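You operate a simulated robot arm through the tools that you are given. There is no shell and no other tool.

You run a simulated robot arm. Do the job below in one go: nothing can be reset, and whatever is moved stays where it is left.

TASK
Put the silver test block in the drawer of Unit 40 and start it warming.
Fine: shut the drawer before socket 2 goes on; leave the socket on and the fryer running at 40. Set down upright: test block.

It is judged by the outcome, as a careful person would: the job done as asked, and still so three seconds after it is handed in. It fails if anything else is knocked over, pushed out of place, dropped, spilled or broken.

THE ROBOT
A 7-joint arm with a two-finger parallel gripper, fixed in place. Base frame: the origin is on the floor under the middle of its stand, x ahead of it, y to its left, z up. Units: mm, degrees, N and s.
It reaches about 1479 mm from its shoulder. Its first joint turns from -166.0 to 166.0 degrees. Payload 4.4 kg.
The TCP is the grasp point between the finger pads, 23 mm short of the fingertips. In the tool frame z runs along the fingers and y along their closing line. The gripper opens to 94 mm. The fingers are 38 mm wide and 10 mm thick; the gripper's body (54 by 96 mm) begins 39 mm behind the TCP.
Orientation is that of the tool frame in the base frame, as a unit quaternion [x, y, z, w]. With the fingers straight down and closing along the base's y, the tool's x points along the base's -x, its y along +y and its z along -z.

THE INTERFACE
- The arm moves only by the tool drive_tool. Its argument "deltas" is a list of rows, each a list of 2 entries, a list of its own where there are three numbers: the shift along the tool's x, y, z in cm, then the turn, a rotation vector about the tool's x, y, z in degrees. In form: [[[tx, ty, tz], [rx, ry, rz]], ...]. A call has 1 to 20 rows; each row is the pose to reach, as a shift and turn from the pose commanded when the call began, along the tool's axes at that moment. "claw" is the finger opening in cm, from 0 to 9.4, set as the call begins (left out, the last holds). Rows are played at 5 a second. More than 50 mm and 8.6 degrees between two rows, or a gripper value outside its range, and nothing of the call is played. Where a pose cannot be reached the arm comes as near as it can. A force on the tool above 40 N (or 10 N above the force at the start of the call, whichever is more), or a blocked arm, ends the call early, and 0.2 s more pass. The fingers move at their own pace (about 72 mm/s each) and stop on an object; they squeeze with about 21 N. The grip force told is the motor's: it shows also when the fingers shut on nothing. Time passes only in rows, and 0.2 s behind the last, so rows that repeat a pose let the fingers close. The reply holds the time, the measured pose of the TCP, the force on the tool along the base axes, the opening and the grip force, in the units named above and with some noise, with the torque about the TCP (base axes, N m) and any sound that the robot's microphone picked up.
- Cameras (640 x 400 px; columns grow to the right, rows downward): "scene" is fixed at [220.6, -648.7, 1441.8]; the picture's right is [0.85, -0.53, 0.00], its down [-0.15, -0.24, -0.96] and it looks along [0.51, 0.81, -0.29] (base axes); focal length 360 px, centre (320, 200). "wrist" rides on the gripper at [86, 16, -75] in the tool frame; the picture's right is [-0.18, 0.98, 0.00], its down [-0.58, -0.11, -0.81] and it looks along [-0.79, -0.15, 0.59] (tool axes); focal length 243 px, centre (320, 200). There is no depth. A picture from a camera that has moved, and an enlarged one, comes with that camera's place and axes in the base frame and with its lens.
- grab_frame(camera): a new picture of that camera. It takes no simulated time.
- enlarge(camera, box): a new picture of the part [left, top, right, bottom] of that camera's present view, enlarged. It takes no simulated time.
- finish_job(): hands the job in; it is judged then, once.

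Nothing tells you positions but the pictures and the camera data. Unless the task says otherwise, let go and move clear before handing in.

The tools are called after "Call:" as a command line: name --argument value ..., lists and objects as JSON in quotes. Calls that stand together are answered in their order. drive_tool: Moves the arm, as the interface text tells. Its arguments: {"type":"object","properties":{"deltas":{"type":"array"},"claw":{"type":"number"}},"required":["deltas"]} The other tools are called the same way: grab_frame (camera) takes a picture; enlarge (camera, box) takes an enlarged picture of a part of a camera's view; finish_job () hands the job in.

At the start:

```text
clock: 0.0
position: [542.4, 258.1, 1269.1]
tcp_rot: [0.0, 1.0, -0.001, 0.0]
wrist_force: [-1.0, 0.5, -0.4]
wrist_torque: [0.03, -0.01, -0.03]
grip_width: 93.8
grasp_force: 0.0
```

scene: 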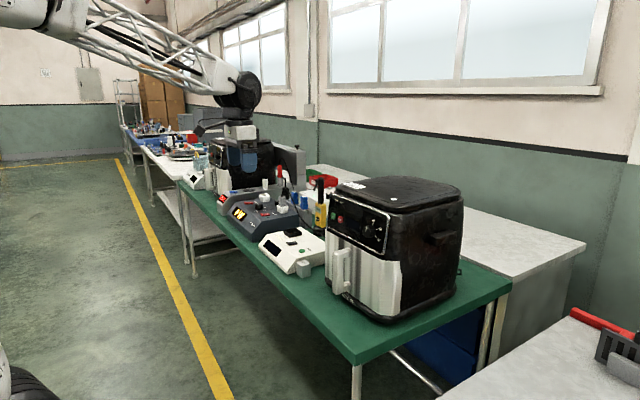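
wrist: 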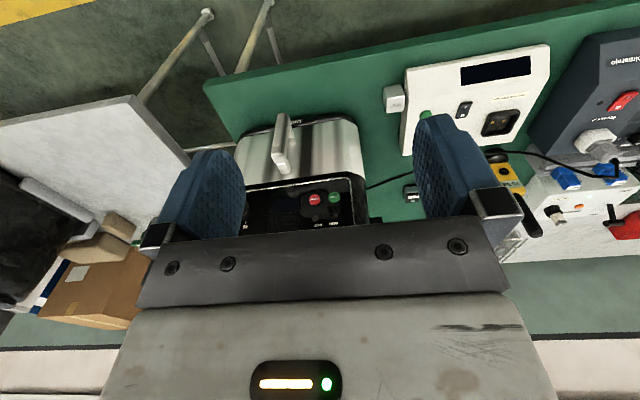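

I see a green bench with an air fryer (drawer facing the aisle), some white and grey control boxes, and a small silver block near the white box. I'll look closer before moving anything.

Call:
enlarge --camera "scene" --box '[180, 120, 340, 220]'

Call:
enlarge --camera "scene" --box '[240, 200, 400, 300]'

Call:
enlarge --camera "scene" --box '[310, 160, 470, 260]'

Call:
enlarge --camera "wrist" --box '[380, 30, 640, 192]'

Call:
enlarge --camera "wrist" --box '[200, 90, 420, 228]'

```text
4.00 times, centred on (260, 170) of scene
camera zoom: at [220.6, -648.7, 1441.8], right [0.85, -0.53, 0.0], down [-0.15, -0.24, -0.96], along [0.51, 0.81, -0.29], focal length 1439 px, centre (560, 320)
```

zoom: 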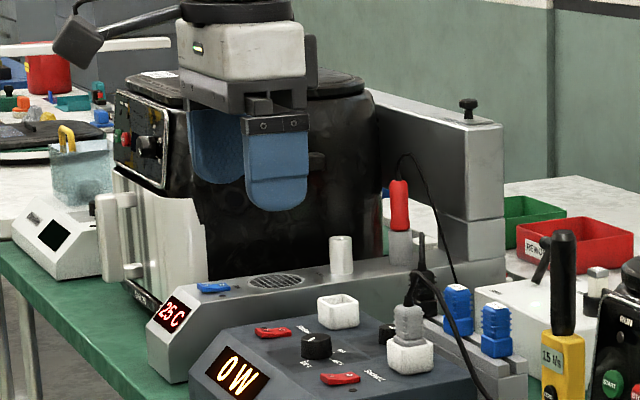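

```text
4.00 times, centred on (320, 250) of scene
camera zoom: at [220.6, -648.7, 1441.8], right [0.85, -0.53, 0.0], down [-0.15, -0.24, -0.96], along [0.51, 0.81, -0.29], focal length 1439 px, centre (320, 0)
```

zoom: 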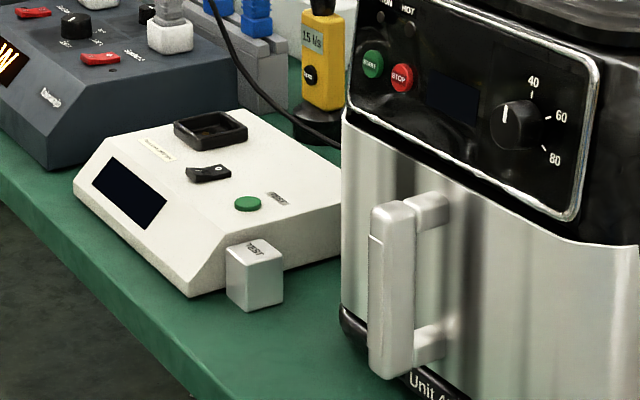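

```text
4.00 times, centred on (390, 210) of scene
camera zoom: at [220.6, -648.7, 1441.8], right [0.85, -0.53, 0.0], down [-0.15, -0.24, -0.96], along [0.51, 0.81, -0.29], focal length 1439 px, centre (40, 160)
```

zoom: 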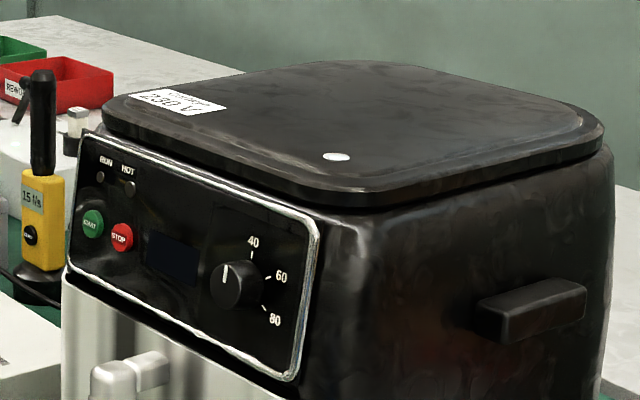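

```text
2.46 times, centred on (510, 111) of wrist
camera zoom: at [457.0, 274.8, 1342.4], right [0.18, 0.98, 0.0], down [0.58, -0.11, 0.81], along [0.79, -0.15, -0.59], focal length 597 px, centre (-148, 419)
```

zoom: 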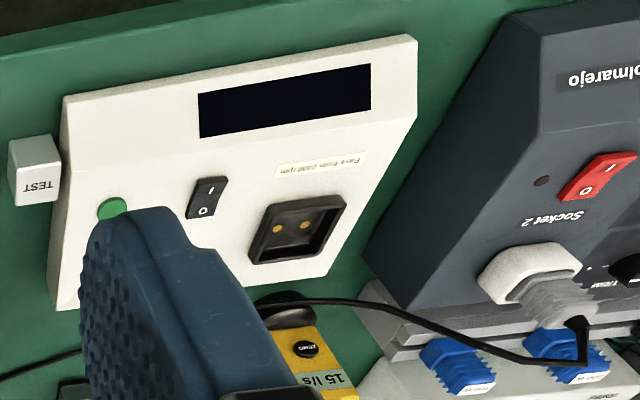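

```text
2.90 times, centred on (310, 159) of wrist
camera zoom: at [457.0, 274.8, 1342.4], right [0.18, 0.98, 0.0], down [0.58, -0.11, 0.81], along [0.79, -0.15, -0.59], focal length 703 px, centre (349, 319)
```

zoom: 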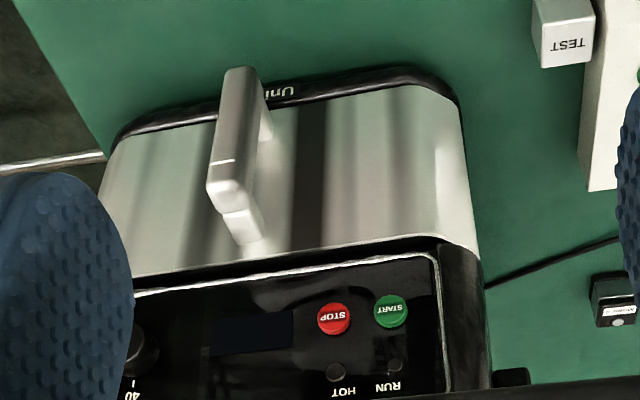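

The near fryer has its label partly hidden and there is a second one farther along. I'll read the labels and follow the cables.

Call:
enlarge --camera "scene" --box '[325, 270, 405, 320]'

Call:
enlarge --camera "scene" --box '[200, 160, 280, 210]'

Call:
enlarge --camera "scene" --box '[220, 180, 300, 230]'

Call:
enlarge --camera "scene" --box '[270, 160, 350, 210]'

Call:
enlarge --camera "wrist" --box '[480, 120, 640, 220]'

Call:
enlarge --camera "wrist" --box '[360, 120, 520, 220]'

Call:
enlarge --camera "wrist" --box '[250, 90, 350, 152]'

```text
8.00 times, centred on (365, 295) of scene
camera zoom: at [220.6, -648.7, 1441.8], right [0.85, -0.53, 0.0], down [-0.15, -0.24, -0.96], along [0.51, 0.81, -0.29], focal length 2878 px, centre (-40, -560)
```

zoom: 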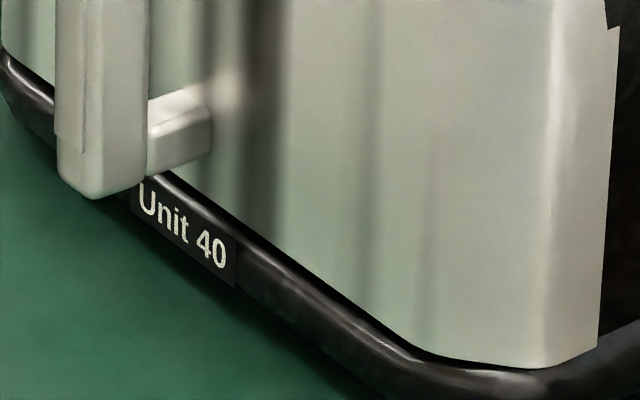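

```text
8.00 times, centred on (240, 185) of scene
camera zoom: at [220.6, -648.7, 1441.8], right [0.85, -0.53, 0.0], down [-0.15, -0.24, -0.96], along [0.51, 0.81, -0.29], focal length 2878 px, centre (960, 320)
```

zoom: 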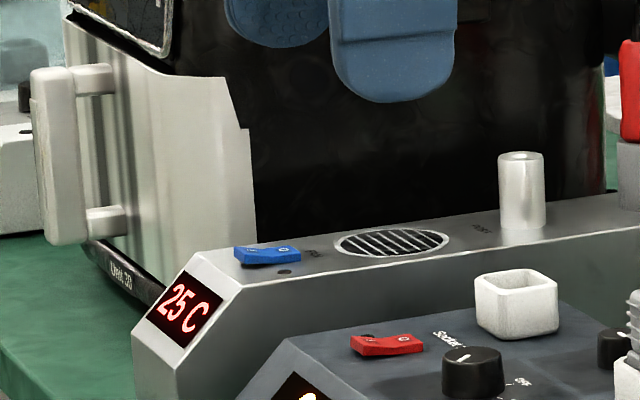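

```text
8.00 times, centred on (260, 205) of scene
camera zoom: at [220.6, -648.7, 1441.8], right [0.85, -0.53, 0.0], down [-0.15, -0.24, -0.96], along [0.51, 0.81, -0.29], focal length 2878 px, centre (800, 160)
```

zoom: 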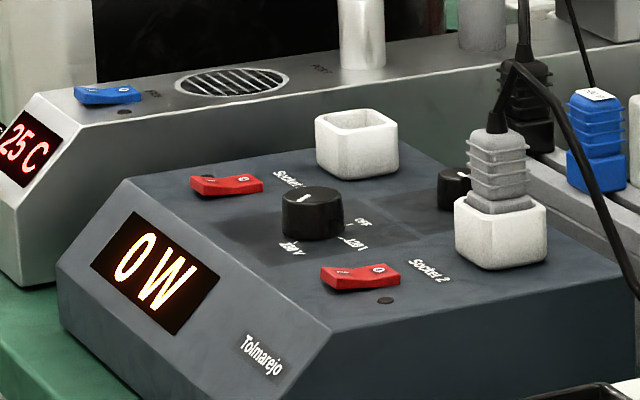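

```text
8.00 times, centred on (310, 185) of scene
camera zoom: at [220.6, -648.7, 1441.8], right [0.85, -0.53, 0.0], down [-0.15, -0.24, -0.96], along [0.51, 0.81, -0.29], focal length 2878 px, centre (400, 320)
```

zoom: 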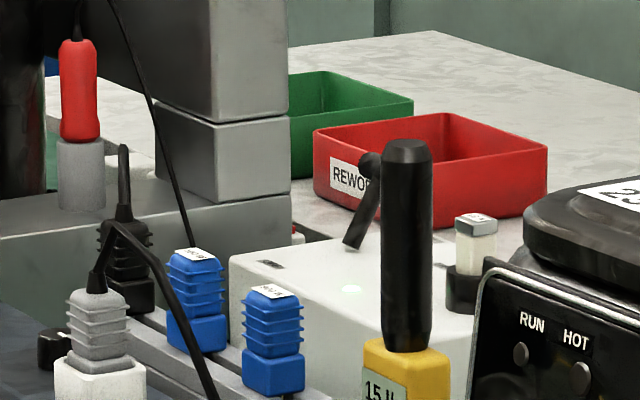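

```text
4.00 times, centred on (560, 170) of wrist
camera zoom: at [457.0, 274.8, 1342.4], right [0.18, 0.98, 0.0], down [0.58, -0.11, 0.81], along [0.79, -0.15, -0.59], focal length 970 px, centre (-640, 320)
```

zoom: 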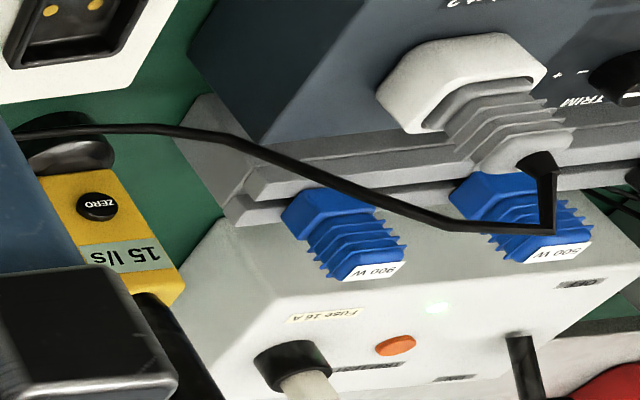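

```text
4.00 times, centred on (440, 170) of wrist
camera zoom: at [457.0, 274.8, 1342.4], right [0.18, 0.98, 0.0], down [0.58, -0.11, 0.81], along [0.79, -0.15, -0.59], focal length 970 px, centre (-160, 320)
```

zoom: 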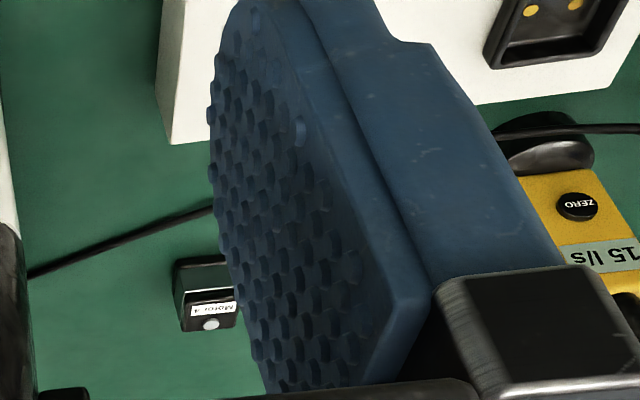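

```text
6.40 times, centred on (300, 121) of wrist
camera zoom: at [457.0, 274.8, 1342.4], right [0.18, 0.98, 0.0], down [0.58, -0.11, 0.81], along [0.79, -0.15, -0.59], focal length 1553 px, centre (448, 706)
```

zoom: 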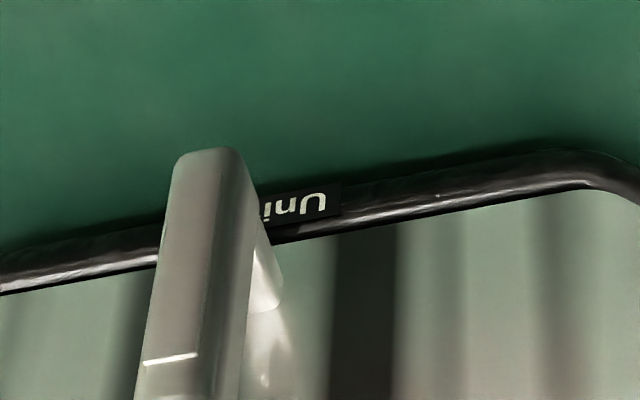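

Unit 40 is the near fryer, with its handle around (775, 130, z 855–990). The test block is near (804, 386), top about z 840, and the socket 2 rocker near (858, 855, 877). Next I'll check the dial and the selector closely.

Call:
enlarge --camera "scene" --box '[350, 210, 398, 240]'

Call:
enlarge --camera "scene" --box '[240, 195, 280, 220]'

Call:
enlarge --camera "scene" --box '[325, 195, 373, 225]'

Call:
enlarge --camera "wrist" --box '[230, 170, 390, 270]'

Call:
drive_tool --deltas '[[[0, 4, 0], [0, 0, 0]], [[0, 8, 0], [0, 0, 0]], [[0, 12, 0], [0, 0, 0]], [[0, 16, 0], [0, 0, 0]], [[0, 20, 0], [0, 0, 0]], [[0, 24, 0], [0, 0, 0]], [[0, 28, 0], [0, 0, 0]], [[0, 32, 0], [0, 0, 0]], [[0, 36, 0], [0, 0, 0]], [[0, 40, 0], [0, 0, 0]]]'

```text
13.33 times, centred on (374, 225) of scene
camera zoom: at [220.6, -648.7, 1441.8], right [0.85, -0.53, 0.0], down [-0.15, -0.24, -0.96], along [0.51, 0.81, -0.29], focal length 4796 px, centre (-400, -133)
```

zoom: 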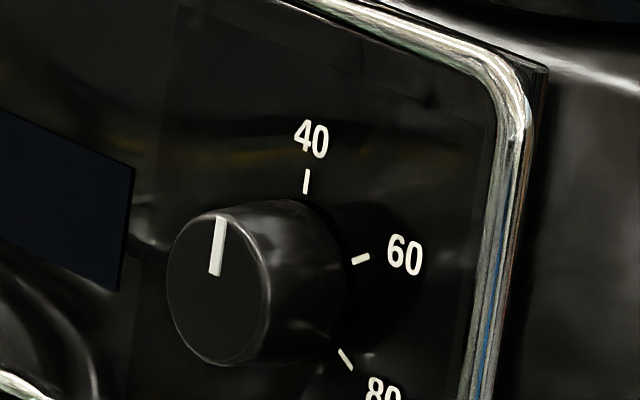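

```text
16.00 times, centred on (260, 208) of scene
camera zoom: at [220.6, -648.7, 1441.8], right [0.85, -0.53, 0.0], down [-0.15, -0.24, -0.96], along [0.51, 0.81, -0.29], focal length 5755 px, centre (1280, 80)
```

zoom: 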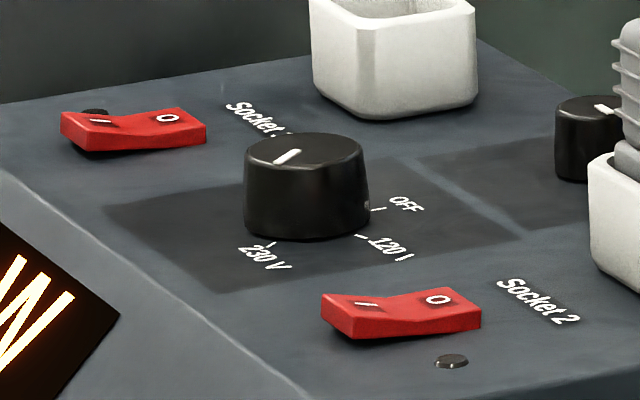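

```text
13.33 times, centred on (349, 210) of scene
camera zoom: at [220.6, -648.7, 1441.8], right [0.85, -0.53, 0.0], down [-0.15, -0.24, -0.96], along [0.51, 0.81, -0.29], focal length 4796 px, centre (-67, 67)
```

zoom: 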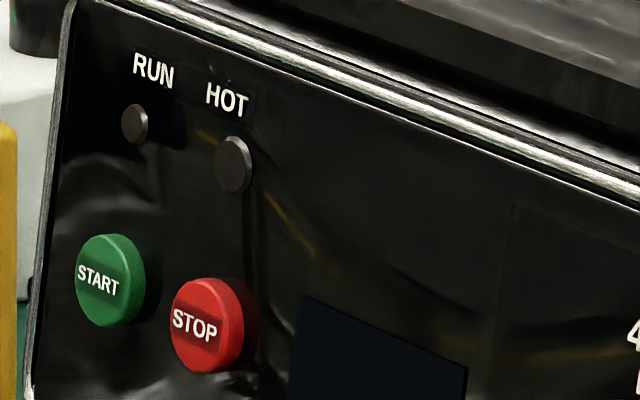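

```text
4.00 times, centred on (310, 220) of wrist
camera zoom: at [457.0, 274.8, 1342.4], right [0.18, 0.98, 0.0], down [0.58, -0.11, 0.81], along [0.79, -0.15, -0.59], focal length 970 px, centre (360, 120)
```

zoom: 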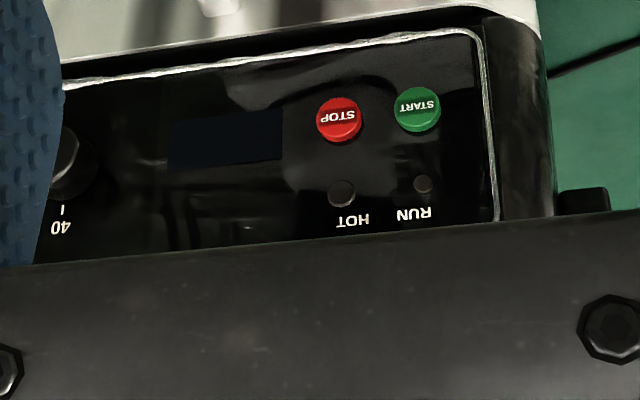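

```text
clock: 2.2
position: [541.5, 660.7, 1268.2]
tcp_rot: [0.0, 1.0, 0.0, 0.0]
wrist_force: [0.4, 0.0, -0.3]
wrist_torque: [-0.07, -0.01, 0.05]
grip_width: 93.9
grasp_force: 0.1
```

The dial reads as being on 40 and the selector seems to be at 230 V. From this new position I'll check the supply box directly.

Call:
grab_frame --camera "wrist"

Call:
grab_frame --camera "scene"

```text
taken
camera wrist: at [455.3, 675.9, 1342.7], right [0.18, 0.98, 0.0], down [0.58, -0.11, 0.81], along [0.79, -0.15, -0.59], focal length 243 px, centre (320, 200)
```

wrist: 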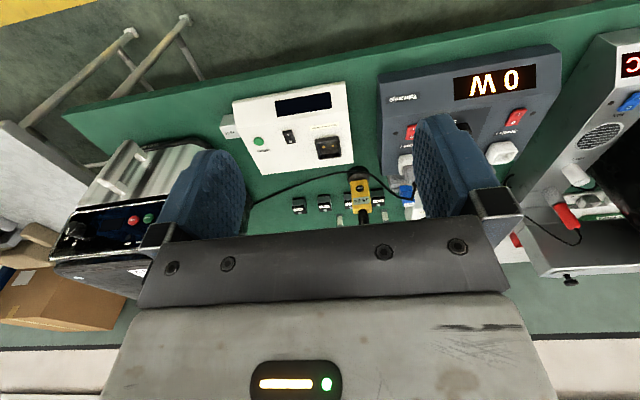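

```text
taken
```

scene: 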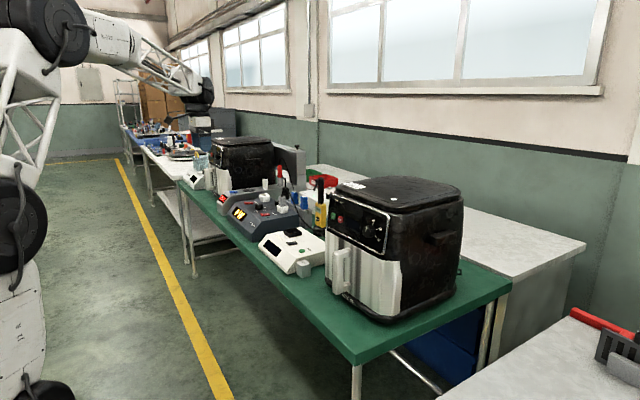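

The finger hides the selector; I'll shift another 20 cm along +y to see the supply box between the fingers.

Call:
drive_tool --deltas '[[[0, 4, 0], [0, 0, 0]], [[0, 8, 0], [0, 0, 0]], [[0, 12, 0], [0, 0, 0]], [[0, 16, 0], [0, 0, 0]], [[0, 20, 0], [0, 0, 0]]]'

Call:
grab_frame --camera "wrist"

Call:
enlarge --camera "wrist" --box '[230, 40, 430, 165]'

```text
clock: 3.4
position: [542.3, 858.8, 1270.9]
tcp_rot: [0.0, 1.0, 0.001, 0.0]
wrist_force: [-0.8, -0.4, 0.8]
wrist_torque: [0.01, -0.01, 0.0]
grip_width: 94.0
grasp_force: 0.1
```

```text
taken
camera wrist: at [456.0, 874.7, 1345.2], right [0.18, 0.98, 0.0], down [0.58, -0.11, 0.81], along [0.79, -0.15, -0.59], focal length 243 px, centre (320, 200)
```

wrist: 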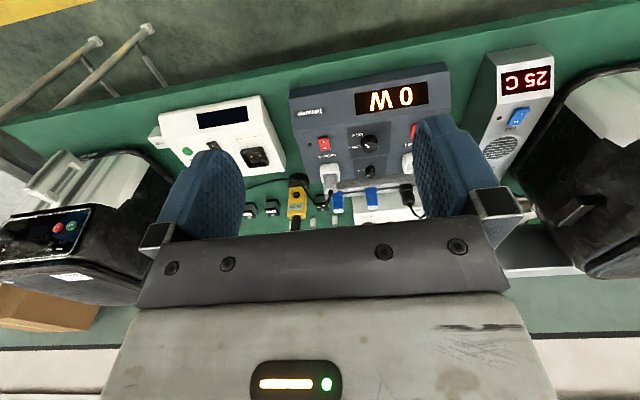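

```text
3.20 times, centred on (330, 102) of wrist
camera zoom: at [456.0, 874.7, 1345.2], right [0.18, 0.98, 0.0], down [0.58, -0.11, 0.81], along [0.79, -0.15, -0.59], focal length 776 px, centre (288, 512)
```

zoom: 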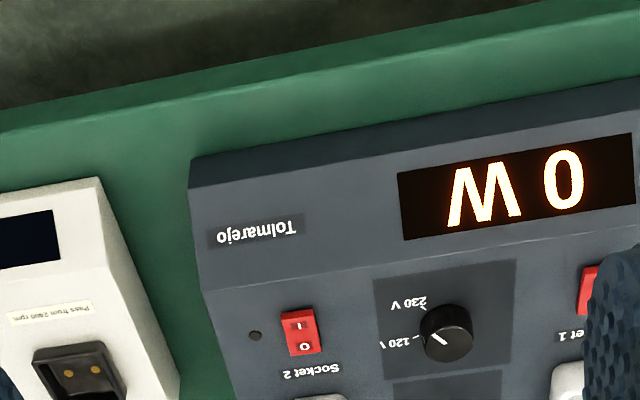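

Call:
enlarge --camera "wrist" --box '[300, 95, 420, 170]'

Call:
enlarge --camera "wrist" --box '[300, 145, 428, 225]'

Call:
enlarge --camera "wrist" --box '[0, 130, 160, 230]'

```text
5.33 times, centred on (360, 132) of wrist
camera zoom: at [456.0, 874.7, 1345.2], right [0.18, 0.98, 0.0], down [0.58, -0.11, 0.81], along [0.79, -0.15, -0.59], focal length 1294 px, centre (107, 560)
```

zoom: 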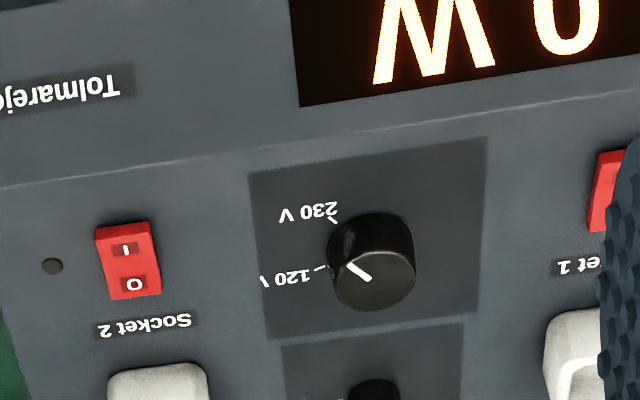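

```text
5.00 times, centred on (364, 185) of wrist
camera zoom: at [456.0, 874.7, 1345.2], right [0.18, 0.98, 0.0], down [0.58, -0.11, 0.81], along [0.79, -0.15, -0.59], focal length 1213 px, centre (100, 275)
```

zoom: 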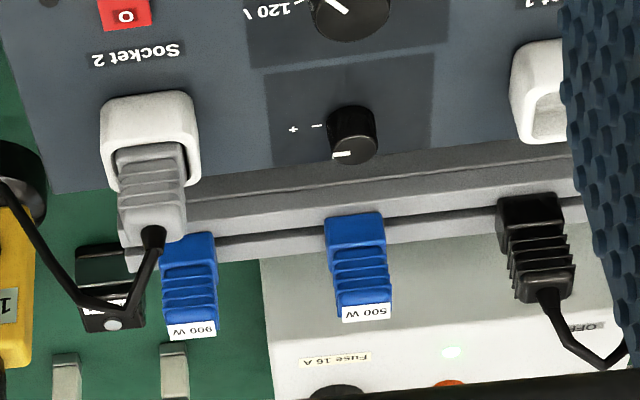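

```text
4.00 times, centred on (80, 180) of wrist
camera zoom: at [456.0, 874.7, 1345.2], right [0.18, 0.98, 0.0], down [0.58, -0.11, 0.81], along [0.79, -0.15, -0.59], focal length 970 px, centre (1280, 280)
```

zoom: 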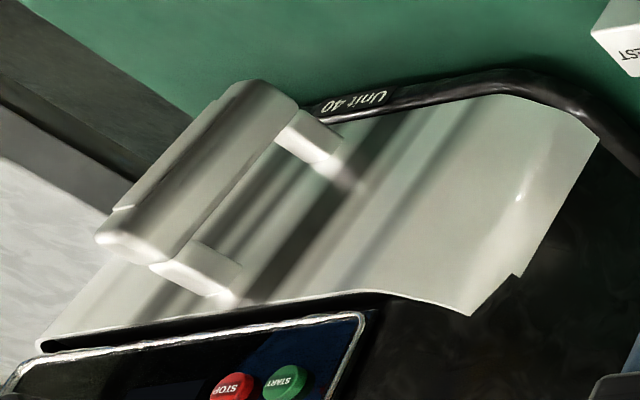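

The selector points to about 230 V, socket 2's rocker is in the O position, and the fryer's plug is in socket 2. Now I'll move closer to the block and fryer to look at their exact geometry.

Call:
drive_tool --deltas '[[[-0.45, -3.94, 1.5], [0, 0, 0]], [[-0.9, -7.88, 3], [0, 0, 0]], [[-1.35, -11.8, 4.5], [0, 0, 0]], [[-1.8, -15.8, 6], [0, 0, 0]], [[-2.25, -19.7, 7.5], [0, 0, 0]], [[-2.7, -23.6, 9], [0, 0, 0]], [[-3.1, -27.6, 10.5], [0, 0, 0]], [[-3.6, -31.5, 12], [0, 0, 0]], [[-4, -35.5, 13.5], [0, 0, 0]], [[-4.5, -39.4, 15], [0, 0, 0]], [[-5, -43.3, 16.5], [0, 0, 0]], [[-5.4, -47.3, 18], [0, 0, 0]]]'

Call:
grab_frame --camera "wrist"

Call:
enlarge --camera "wrist" --box '[260, 90, 420, 190]'

Call:
enlarge --camera "scene" --box '[285, 255, 333, 285]'

```text
clock: 6.0
position: [598.4, 383.8, 1087.2]
tcp_rot: [0.0, 1.0, -0.001, -0.001]
wrist_force: [0.4, 0.1, -0.4]
wrist_torque: [0.02, 0.02, 0.04]
grip_width: 94.0
grasp_force: 0.1
```

```text
taken
camera wrist: at [512.3, 399.6, 1161.8], right [0.18, 0.98, 0.0], down [0.58, -0.11, 0.81], along [0.79, -0.15, -0.59], focal length 243 px, centre (320, 200)
```

wrist: 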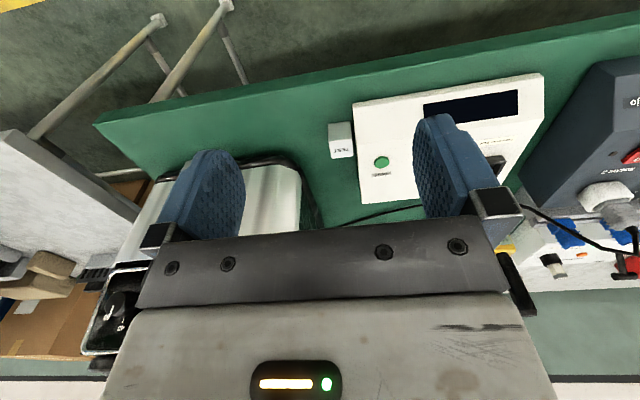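

```text
4.00 times, centred on (340, 140) of wrist
camera zoom: at [512.3, 399.6, 1161.8], right [0.18, 0.98, 0.0], down [0.58, -0.11, 0.81], along [0.79, -0.15, -0.59], focal length 970 px, centre (240, 440)
```

zoom: 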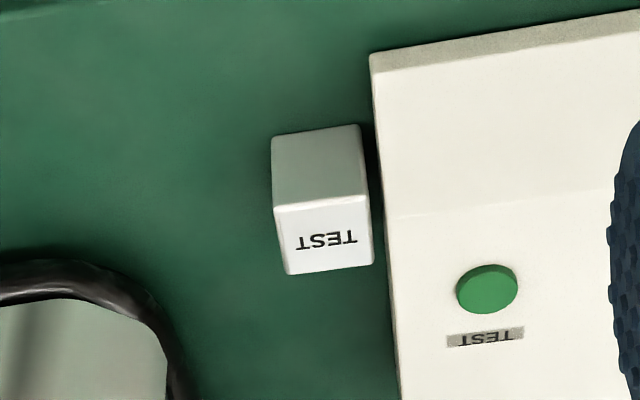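

```text
13.33 times, centred on (309, 270) of scene
camera zoom: at [220.6, -648.7, 1441.8], right [0.85, -0.53, 0.0], down [-0.15, -0.24, -0.96], along [0.51, 0.81, -0.29], focal length 4796 px, centre (467, -733)
```

zoom: 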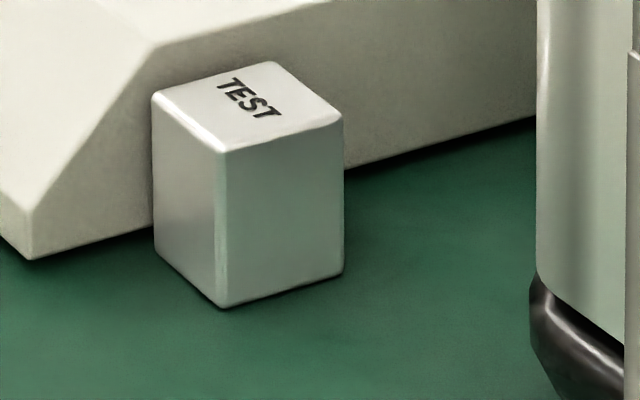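

The block is square to the axes at about (802, 383), top near z 840, with roughly 16 mm to the white box. The drawer comes first, so I'm moving to a spot in front of the handle to turn the gripper horizontal.

Call:
drive_tool --deltas '[[[-1.2, -3.6, 1.2], [0, 0, 0]], [[-2.4, -7.2, 2.5], [0, 0, 0]], [[-3.5, -10.8, 3.7], [0, 0, 0]], [[-4.7, -14.5, 5], [0, 0, 0]], [[-5.9, -18.1, 6.2], [0, 0, 0]], [[-7, -21.7, 7.5], [0, 0, 0]], [[-8.2, -25.3, 8.7], [0, 0, 0]]]' --claw 9.4

Call:
grab_frame --camera "wrist"

Call:
grab_frame --camera "scene"

```text
clock: 7.6
position: [679.7, 134.4, 1000.4]
tcp_rot: [0.0, 1.0, 0.0, 0.0]
wrist_force: [0.2, 0.8, 0.4]
wrist_torque: [0.0, 0.01, 0.01]
grip_width: 94.0
grasp_force: 0.0
```

```text
taken
camera wrist: at [593.9, 149.3, 1075.0], right [0.18, 0.98, 0.0], down [0.58, -0.11, 0.81], along [0.79, -0.15, -0.59], focal length 243 px, centre (320, 200)
```

wrist: 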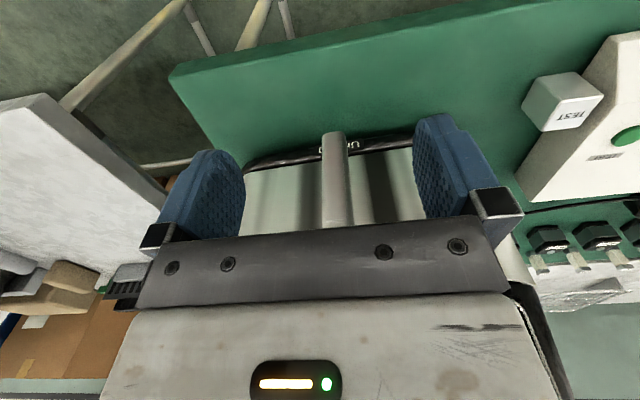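

```text
taken
```

scene: 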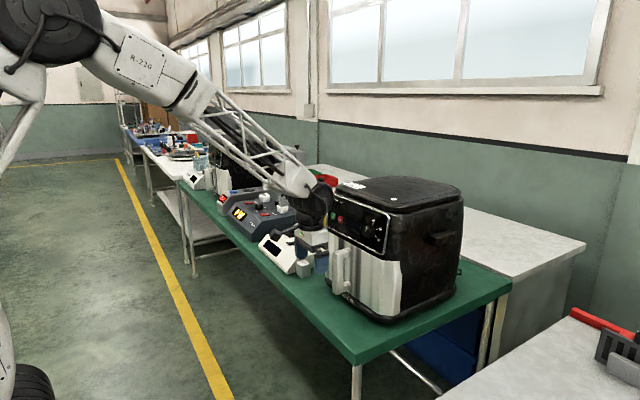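

The handle is centred ahead between the fingers. Now I'll pitch the gripper so the fingers point at the fryer, holding the TCP in place.

Call:
drive_tool --deltas '[[[0, 0, 0], [0, -8, 0]], [[0, 0, 0], [0, -16, 0]], [[0, 0, 0], [0, -24, 0]], [[0, 0, 0], [0, -32, 0]], [[0, 0, 0], [0, -40, 0]], [[0, 0, 0], [0, -48, 0]], [[0, 0, 0], [0, -56, 0]], [[0, 0, 0], [0, -64, 0]], [[0, 0, 0], [0, -72, 0]], [[0, 0, 0], [0, -80, 0]], [[0, 0, 0], [0, -85, 0]], [[0, 0, 0], [0, -90, 0]]]'

Call:
grab_frame --camera "wrist"

Call:
grab_frame --camera "scene"

```text
clock: 9.3
position: [682.0, 136.8, 817.2]
tcp_rot: [-0.015, 0.928, -0.029, 0.372]
wrist_force: [-78.1, -7.0, 42.9]
wrist_torque: [1.97, 0.57, 4.02]
grip_width: 90.2
grasp_force: 0.0
stopped in row 8: the force on the tool passed its limit at 142 N (the readings are from after the stop); the commanded pose is now the measured one
```

```text
taken
camera wrist: at [568.7, 150.5, 810.2], right [0.13, 0.99, 0.06], down [-0.14, -0.05, 0.99], along [0.98, -0.13, 0.13], focal length 243 px, centre (320, 200)
```

wrist: 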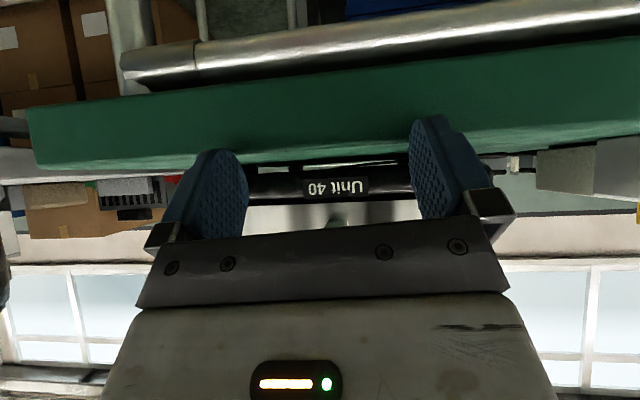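

```text
taken
```

scene: 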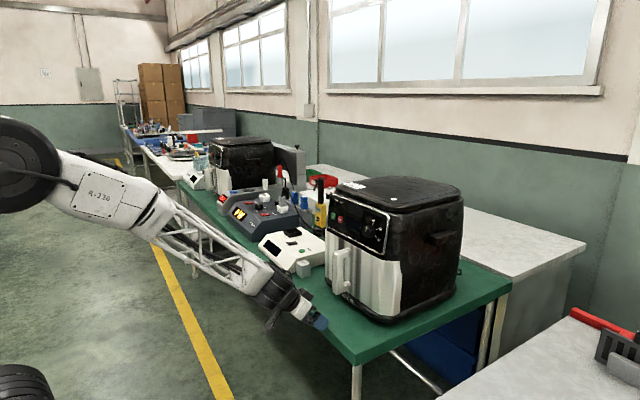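

The pitch didn't follow: the wrist reaches straight and the arm sank until the fingertips touched the bench's front edge. I'll back away along the fingers first, then work with the tool tilted less.

Call:
drive_tool --deltas '[[[0, 0, -1], [0, 0, 0]], [[0, 0, -2.5], [0, 0, 0]], [[0, 0, -4.5], [0, 0, 0]], [[0, 0, -7], [0, 0, 0]], [[0, 0, -10], [0, 0, 0]]]'

Call:
grab_frame --camera "scene"

Call:
grab_frame --camera "wrist"

```text
clock: 10.5
position: [613.1, 140.7, 887.3]
tcp_rot: [-0.014, 0.928, -0.03, 0.37]
wrist_force: [0.2, -0.3, -0.5]
wrist_torque: [0.03, 0.0, 0.02]
grip_width: 93.9
grasp_force: 0.0
```

```text
taken
```

scene: 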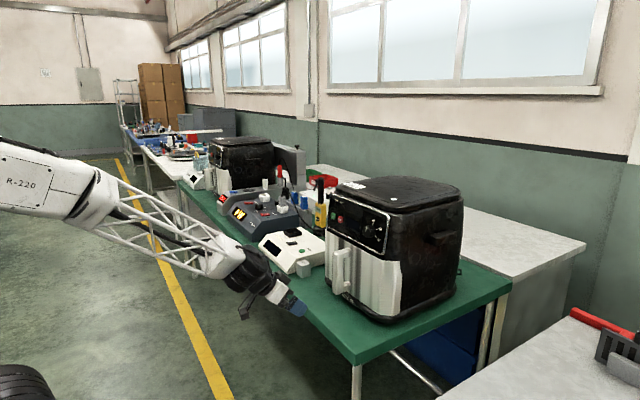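

```text
taken
camera wrist: at [500.0, 154.1, 880.5], right [0.13, 0.99, 0.06], down [-0.13, -0.05, 0.99], along [0.98, -0.13, 0.13], focal length 243 px, centre (320, 200)
```

wrist: 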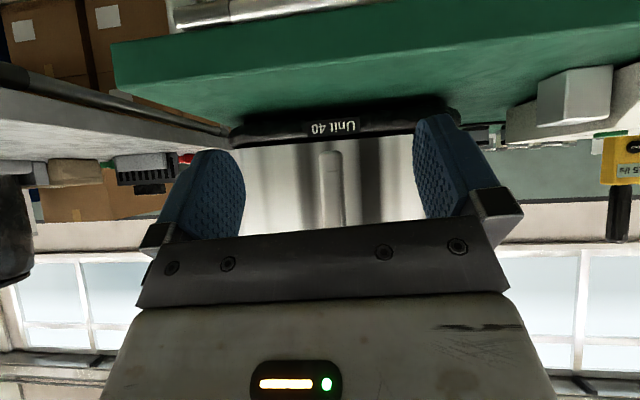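

Backed off cleanly with nothing disturbed, and this tilt is holding well. Next I'll level out the small roll and yaw errors, set the tilt to about 35° from vertical, and line up in front of the handle.

Call:
drive_tool --deltas '[[[-2, -0.3, 0.15], [-0.6, 2, 0.7]], [[-4, -0.6, 0.3], [-1.2, 4, 1.3]], [[-6, -0.9, 0.45], [-1.7, 6, 1.9]], [[-8, -1.2, 0.6], [-2.2, 7.5, 2.4]], [[-9.85, -1.44, 0.79], [-2.6, 8.5, 2.8]]]' --claw 9.4

Call:
grab_frame --camera "wrist"

Call:
grab_frame --camera "scene"

```text
clock: 11.7
position: [690.6, 129.9, 950.3]
tcp_rot: [0.001, 0.953, 0.001, 0.302]
wrist_force: [-0.1, -0.1, -0.3]
wrist_torque: [-0.02, 0.04, -0.01]
grip_width: 94.0
grasp_force: 0.1
```

```text
taken
camera wrist: at [578.2, 145.7, 962.2], right [0.15, 0.98, 0.11], down [0.01, -0.11, 0.99], along [0.99, -0.15, -0.03], focal length 243 px, centre (320, 200)
```

wrist: 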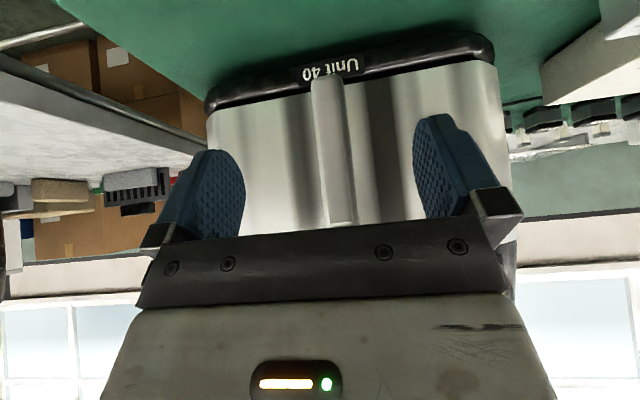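

```text
taken
```

scene: 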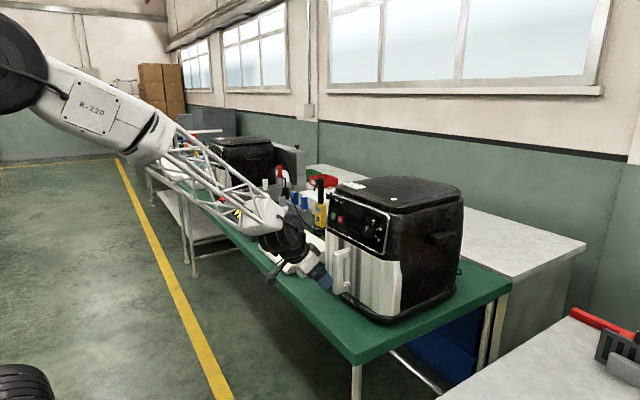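

Call:
enlarge --camera "wrist" --box '[270, 60, 398, 240]'

Call:
enlarge --camera "scene" --box '[300, 220, 380, 300]'

```text
2.22 times, centred on (334, 150) of wrist
camera zoom: at [578.2, 145.7, 962.2], right [0.15, 0.98, 0.11], down [0.01, -0.11, 0.99], along [0.99, -0.15, -0.03], focal length 539 px, centre (289, 311)
```

zoom: 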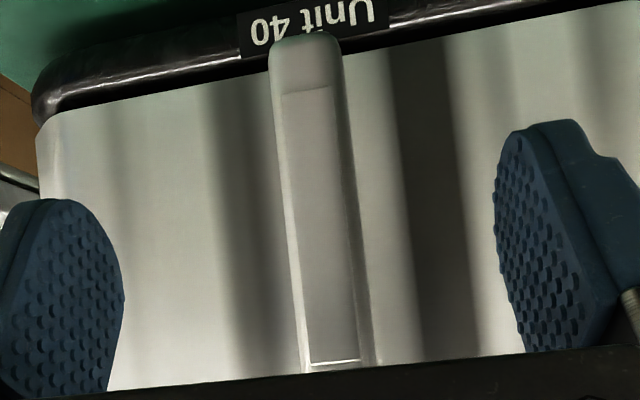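

```text
5.00 times, centred on (340, 260) of scene
camera zoom: at [220.6, -648.7, 1441.8], right [0.85, -0.53, 0.0], down [-0.15, -0.24, -0.96], along [0.51, 0.81, -0.29], focal length 1799 px, centre (220, -100)
```

zoom: 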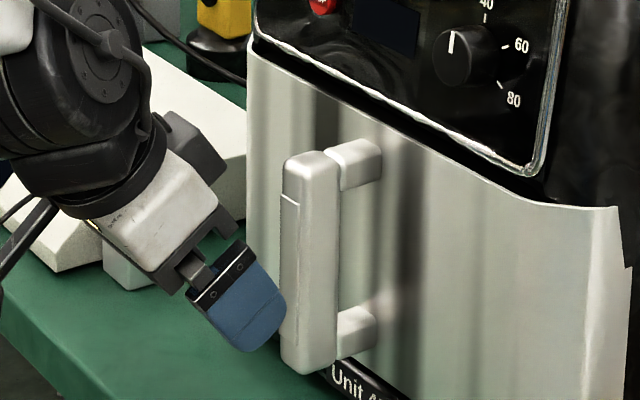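

The handle is centred between the open fingers. I'll advance so the pads straddle the bar near z 942, staying short of the drawer face.

Call:
drive_tool --deltas '[[[-1.6, 0.03, 1.4], [0, 0, 0]], [[-3.2, 0.06, 2.8], [0, 0, 0]], [[-4.6, 0.08, 4.0], [0, 0, 0]], [[-5.8, 0.1, 5.0], [0, 0, 0]], [[-6.5, 0.11, 5.6], [0, 0, 0]]]' --claw 9.4

Call:
grab_frame --camera "wrist"

Call:
enlarge --camera "scene" --box '[300, 220, 380, 300]'

```text
clock: 12.9
position: [775.8, 129.4, 942.0]
tcp_rot: [0.003, 0.954, 0.0, 0.301]
wrist_force: [-21.4, 0.7, -3.7]
wrist_torque: [-0.08, -0.97, 0.35]
grip_width: 94.1
grasp_force: 0.1
```

```text
taken
camera wrist: at [664.2, 145.4, 953.5], right [0.15, 0.98, 0.11], down [0.01, -0.11, 0.99], along [0.99, -0.15, -0.03], focal length 243 px, centre (320, 200)
```

wrist: 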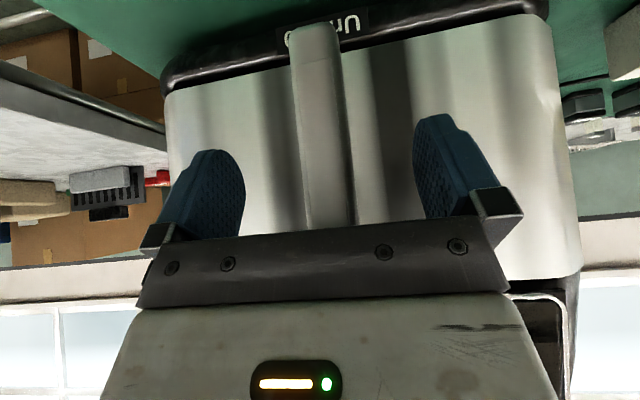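

```text
5.00 times, centred on (340, 260) of scene
camera zoom: at [220.6, -648.7, 1441.8], right [0.85, -0.53, 0.0], down [-0.15, -0.24, -0.96], along [0.51, 0.81, -0.29], focal length 1799 px, centre (220, -100)
```

zoom: 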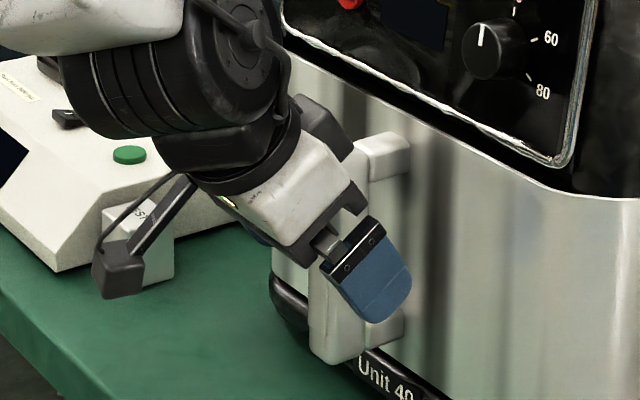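

A light 21 N contact came up: I think the gripper's body is touching the top front of the handle bar. I'll raise 16 mm and ease back slightly before closing.

Call:
drive_tool --deltas '[[[-0.3, 0.05, -0.75], [0, 0, 0]], [[-0.68, 0.1, -1.48], [0, 0, 0]], [[-0.68, 0.1, -1.48], [0, 0, 0]]]' --claw 9.4

Call:
enlarge --camera "scene" --box '[300, 220, 380, 300]'

```text
clock: 13.7
position: [772.7, 131.2, 959.0]
tcp_rot: [0.002, 0.954, 0.0, 0.301]
wrist_force: [-1.0, 0.2, 0.1]
wrist_torque: [-0.04, 0.02, 0.0]
grip_width: 93.9
grasp_force: 0.0
```

```text
5.00 times, centred on (340, 260) of scene
camera zoom: at [220.6, -648.7, 1441.8], right [0.85, -0.53, 0.0], down [-0.15, -0.24, -0.96], along [0.51, 0.81, -0.29], focal length 1799 px, centre (220, -100)
```

zoom: 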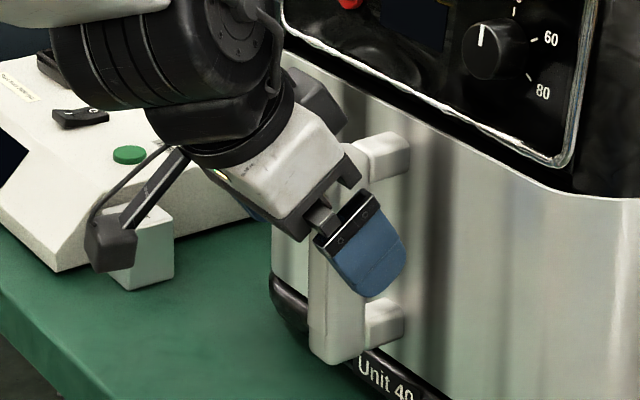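

Contact is gone and the pads are on either side of the bar. Closing on the handle now.

Call:
drive_tool --deltas '[[[0, 0, 0], [0, 0, 0]], [[0, 0, 0], [0, 0, 0]], [[0, 0, 0], [0, 0, 0]], [[0, 0, 0], [0, 0, 0]], [[0, 0, 0], [0, 0, 0]]]' --claw 1.0

Call:
grab_frame --camera "wrist"

```text
clock: 14.9
position: [774.3, 132.0, 957.8]
tcp_rot: [0.002, 0.953, 0.001, 0.302]
wrist_force: [-5.9, 19.0, 1.9]
wrist_torque: [-0.04, -0.01, 0.84]
grip_width: 26.5
grasp_force: 21.7
```

```text
taken
camera wrist: at [660.5, 147.3, 970.1], right [0.15, 0.98, 0.11], down [0.01, -0.11, 0.99], along [0.99, -0.15, -0.03], focal length 243 px, centre (320, 200)
```

wrist: 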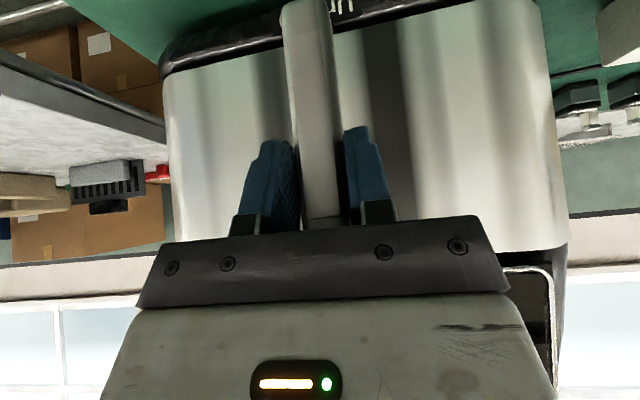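

I have the handle (26.5 mm wide, 21.7 N), but there's a 19 N sideways push. I'll shift 3 mm along +y to centre the grip before pulling.

Call:
drive_tool --deltas '[[[0, 0.15, 0], [0, 0, 0]], [[0, 0.3, 0], [0, 0, 0]], [[0, 0.3, 0], [0, 0, 0]]]'

```text
clock: 15.7
position: [773.5, 133.9, 957.3]
tcp_rot: [0.002, 0.954, 0.0, 0.301]
wrist_force: [-5.8, -14.8, -0.3]
wrist_torque: [-0.2, 0.01, 0.17]
grip_width: 26.7
grasp_force: 21.2
```

Slightly past centre, so I'll come back 1.3 mm while starting a gentle straight pull in −x.

Call:
drive_tool --deltas '[[[0, -0.13, 0], [0, 0, 0]], [[0.41, -0.13, -0.29], [0, 0, 0]], [[0.82, -0.13, -0.58], [0, 0, 0]], [[1.63, -0.13, -1.15], [0, 0, 0]], [[2.45, -0.13, -1.73], [0, 0, 0]], [[3.27, -0.13, -2.3], [0, 0, 0]], [[4.09, -0.13, -2.88], [0, 0, 0]]]'

Call:
grab_frame --camera "scene"

```text
clock: 17.3
position: [723.3, 134.3, 959.1]
tcp_rot: [0.003, 0.953, 0.0, 0.302]
wrist_force: [2.4, -15.8, 1.8]
wrist_torque: [-0.25, 0.14, 0.28]
grip_width: 26.5
grasp_force: 21.3
```

```text
taken
```

scene: 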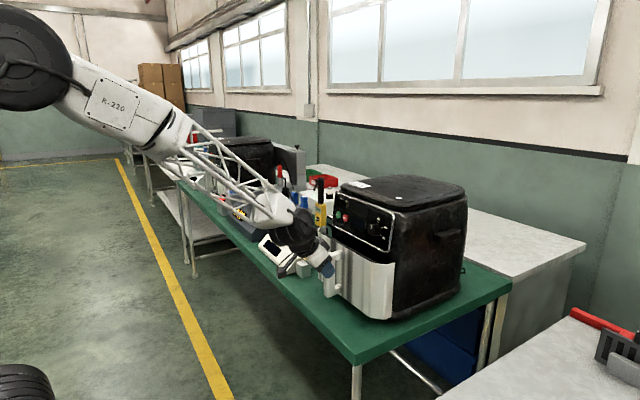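

The drawer is coming out, but I want to check that the fryer body itself has not shifted, so I'll compare with the earlier picture.

Call:
enlarge --camera "scene" --box '[310, 160, 470, 260]'

Call:
enlarge --camera "scene" --box '[320, 230, 480, 330]'

Call:
grab_frame --camera "wrist"

```text
4.00 times, centred on (390, 210) of scene
camera zoom: at [220.6, -648.7, 1441.8], right [0.85, -0.53, 0.0], down [-0.15, -0.24, -0.96], along [0.51, 0.81, -0.29], focal length 1439 px, centre (40, 160)
```

zoom: 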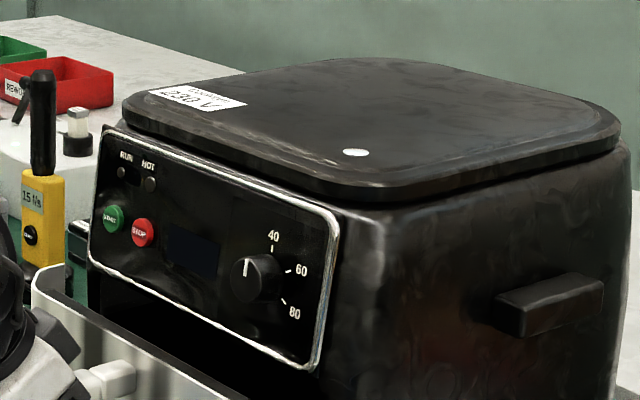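

```text
4.00 times, centred on (400, 280) of scene
camera zoom: at [220.6, -648.7, 1441.8], right [0.85, -0.53, 0.0], down [-0.15, -0.24, -0.96], along [0.51, 0.81, -0.29], focal length 1439 px, centre (0, -120)
```

zoom: 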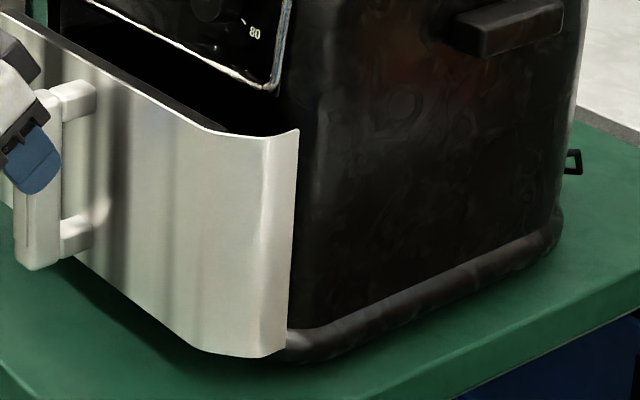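

```text
taken
camera wrist: at [610.2, 150.0, 970.0], right [0.15, 0.98, 0.11], down [0.01, -0.11, 0.99], along [0.99, -0.15, -0.03], focal length 243 px, centre (320, 200)
```

wrist: 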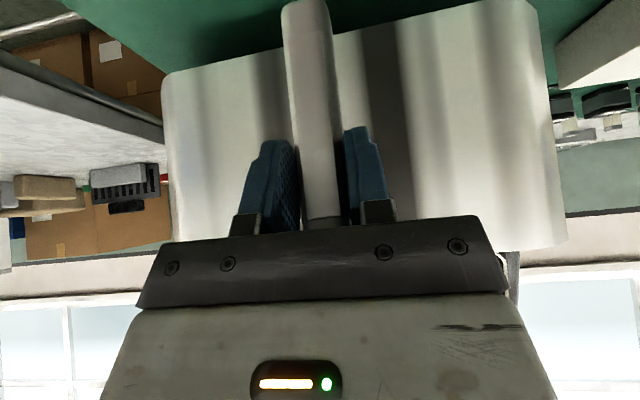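

The fryer was pushed back about 17 mm when the gripper body touched its handle earlier; it slides easily. I'll take out the side force first, open the drawer to its stop, then gently draw the fryer back to where it stood.

Call:
drive_tool --deltas '[[[0, -0.08, 0], [0, 0, 0]], [[0, -0.15, 0], [0, 0, 0]], [[0, -0.15, 0], [0, 0, 0]]]'

```text
clock: 18.1
position: [722.6, 133.1, 958.6]
tcp_rot: [0.001, 0.953, 0.002, 0.302]
wrist_force: [-2.0, 15.3, -0.1]
wrist_torque: [-0.06, 0.14, 0.84]
grip_width: 26.5
grasp_force: 21.2
```

Call:
drive_tool --deltas '[[[0, 0.07, 0], [0, 0, 0]], [[0, 0.07, 0], [0, 0, 0]]]'

```text
clock: 18.7
position: [722.8, 133.1, 960.3]
tcp_rot: [0.003, 0.953, 0.0, 0.302]
wrist_force: [-0.8, 9.7, -0.2]
wrist_torque: [-0.08, 0.1, 0.68]
grip_width: 26.4
grasp_force: 20.7
```

Side force is lower now. Continuing the pull straight back another 8 cm.

Call:
drive_tool --deltas '[[[0.82, 0.03, -0.58], [0, 0, 0]], [[1.63, 0.03, -1.15], [0, 0, 0]], [[2.45, 0.03, -1.73], [0, 0, 0]], [[3.27, 0.03, -2.3], [0, 0, 0]], [[4.09, 0.03, -2.88], [0, 0, 0]], [[4.9, 0.03, -3.46], [0, 0, 0]], [[5.72, 0.03, -4.03], [0, 0, 0]], [[6.54, 0.03, -4.61], [0, 0, 0]]]'

Call:
enlarge --camera "scene" --box '[310, 160, 470, 260]'

Call:
grab_frame --camera "scene"

```text
clock: 20.5
position: [642.7, 133.8, 959.3]
tcp_rot: [0.002, 0.954, 0.001, 0.301]
wrist_force: [1.2, -9.6, -1.0]
wrist_torque: [-0.15, 0.21, 0.35]
grip_width: 26.2
grasp_force: 21.2
```

```text
4.00 times, centred on (390, 210) of scene
camera zoom: at [220.6, -648.7, 1441.8], right [0.85, -0.53, 0.0], down [-0.15, -0.24, -0.96], along [0.51, 0.81, -0.29], focal length 1439 px, centre (40, 160)
```

zoom: 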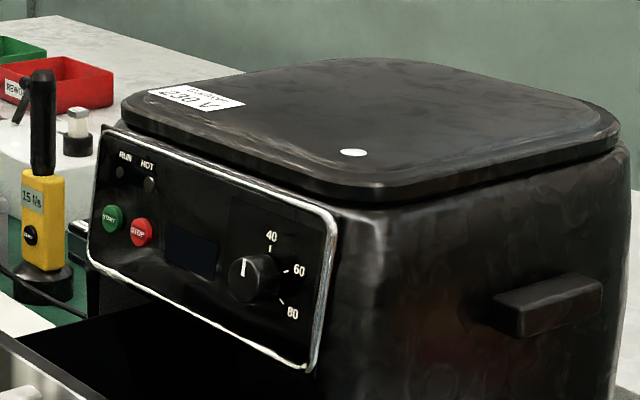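

```text
taken
```

scene: 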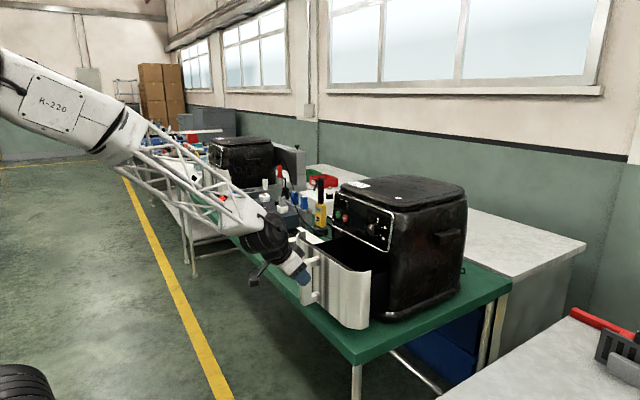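

Drawer is open about 130 mm and the fryer body is staying put. I'll keep pulling slowly until I feel the end stop.

Call:
drive_tool --deltas '[[[0.82, 0, -0.58], [0, 0, 0]], [[1.63, 0, -1.15], [0, 0, 0]], [[2.45, 0, -1.73], [0, 0, 0]], [[3.27, 0, -2.3], [0, 0, 0]], [[4.09, 0, -2.88], [0, 0, 0]]]'

Call:
enlarge --camera "scene" --box '[310, 160, 470, 260]'

```text
clock: 21.7
position: [592.4, 133.2, 958.7]
tcp_rot: [0.002, 0.954, 0.0, 0.301]
wrist_force: [1.7, 2.6, -0.2]
wrist_torque: [-0.07, 0.02, 0.57]
grip_width: 26.3
grasp_force: 20.9
```

```text
4.00 times, centred on (390, 210) of scene
camera zoom: at [220.6, -648.7, 1441.8], right [0.85, -0.53, 0.0], down [-0.15, -0.24, -0.96], along [0.51, 0.81, -0.29], focal length 1439 px, centre (40, 160)
```

zoom: 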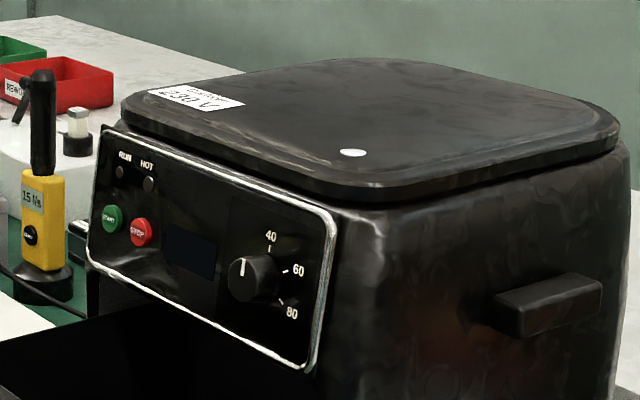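

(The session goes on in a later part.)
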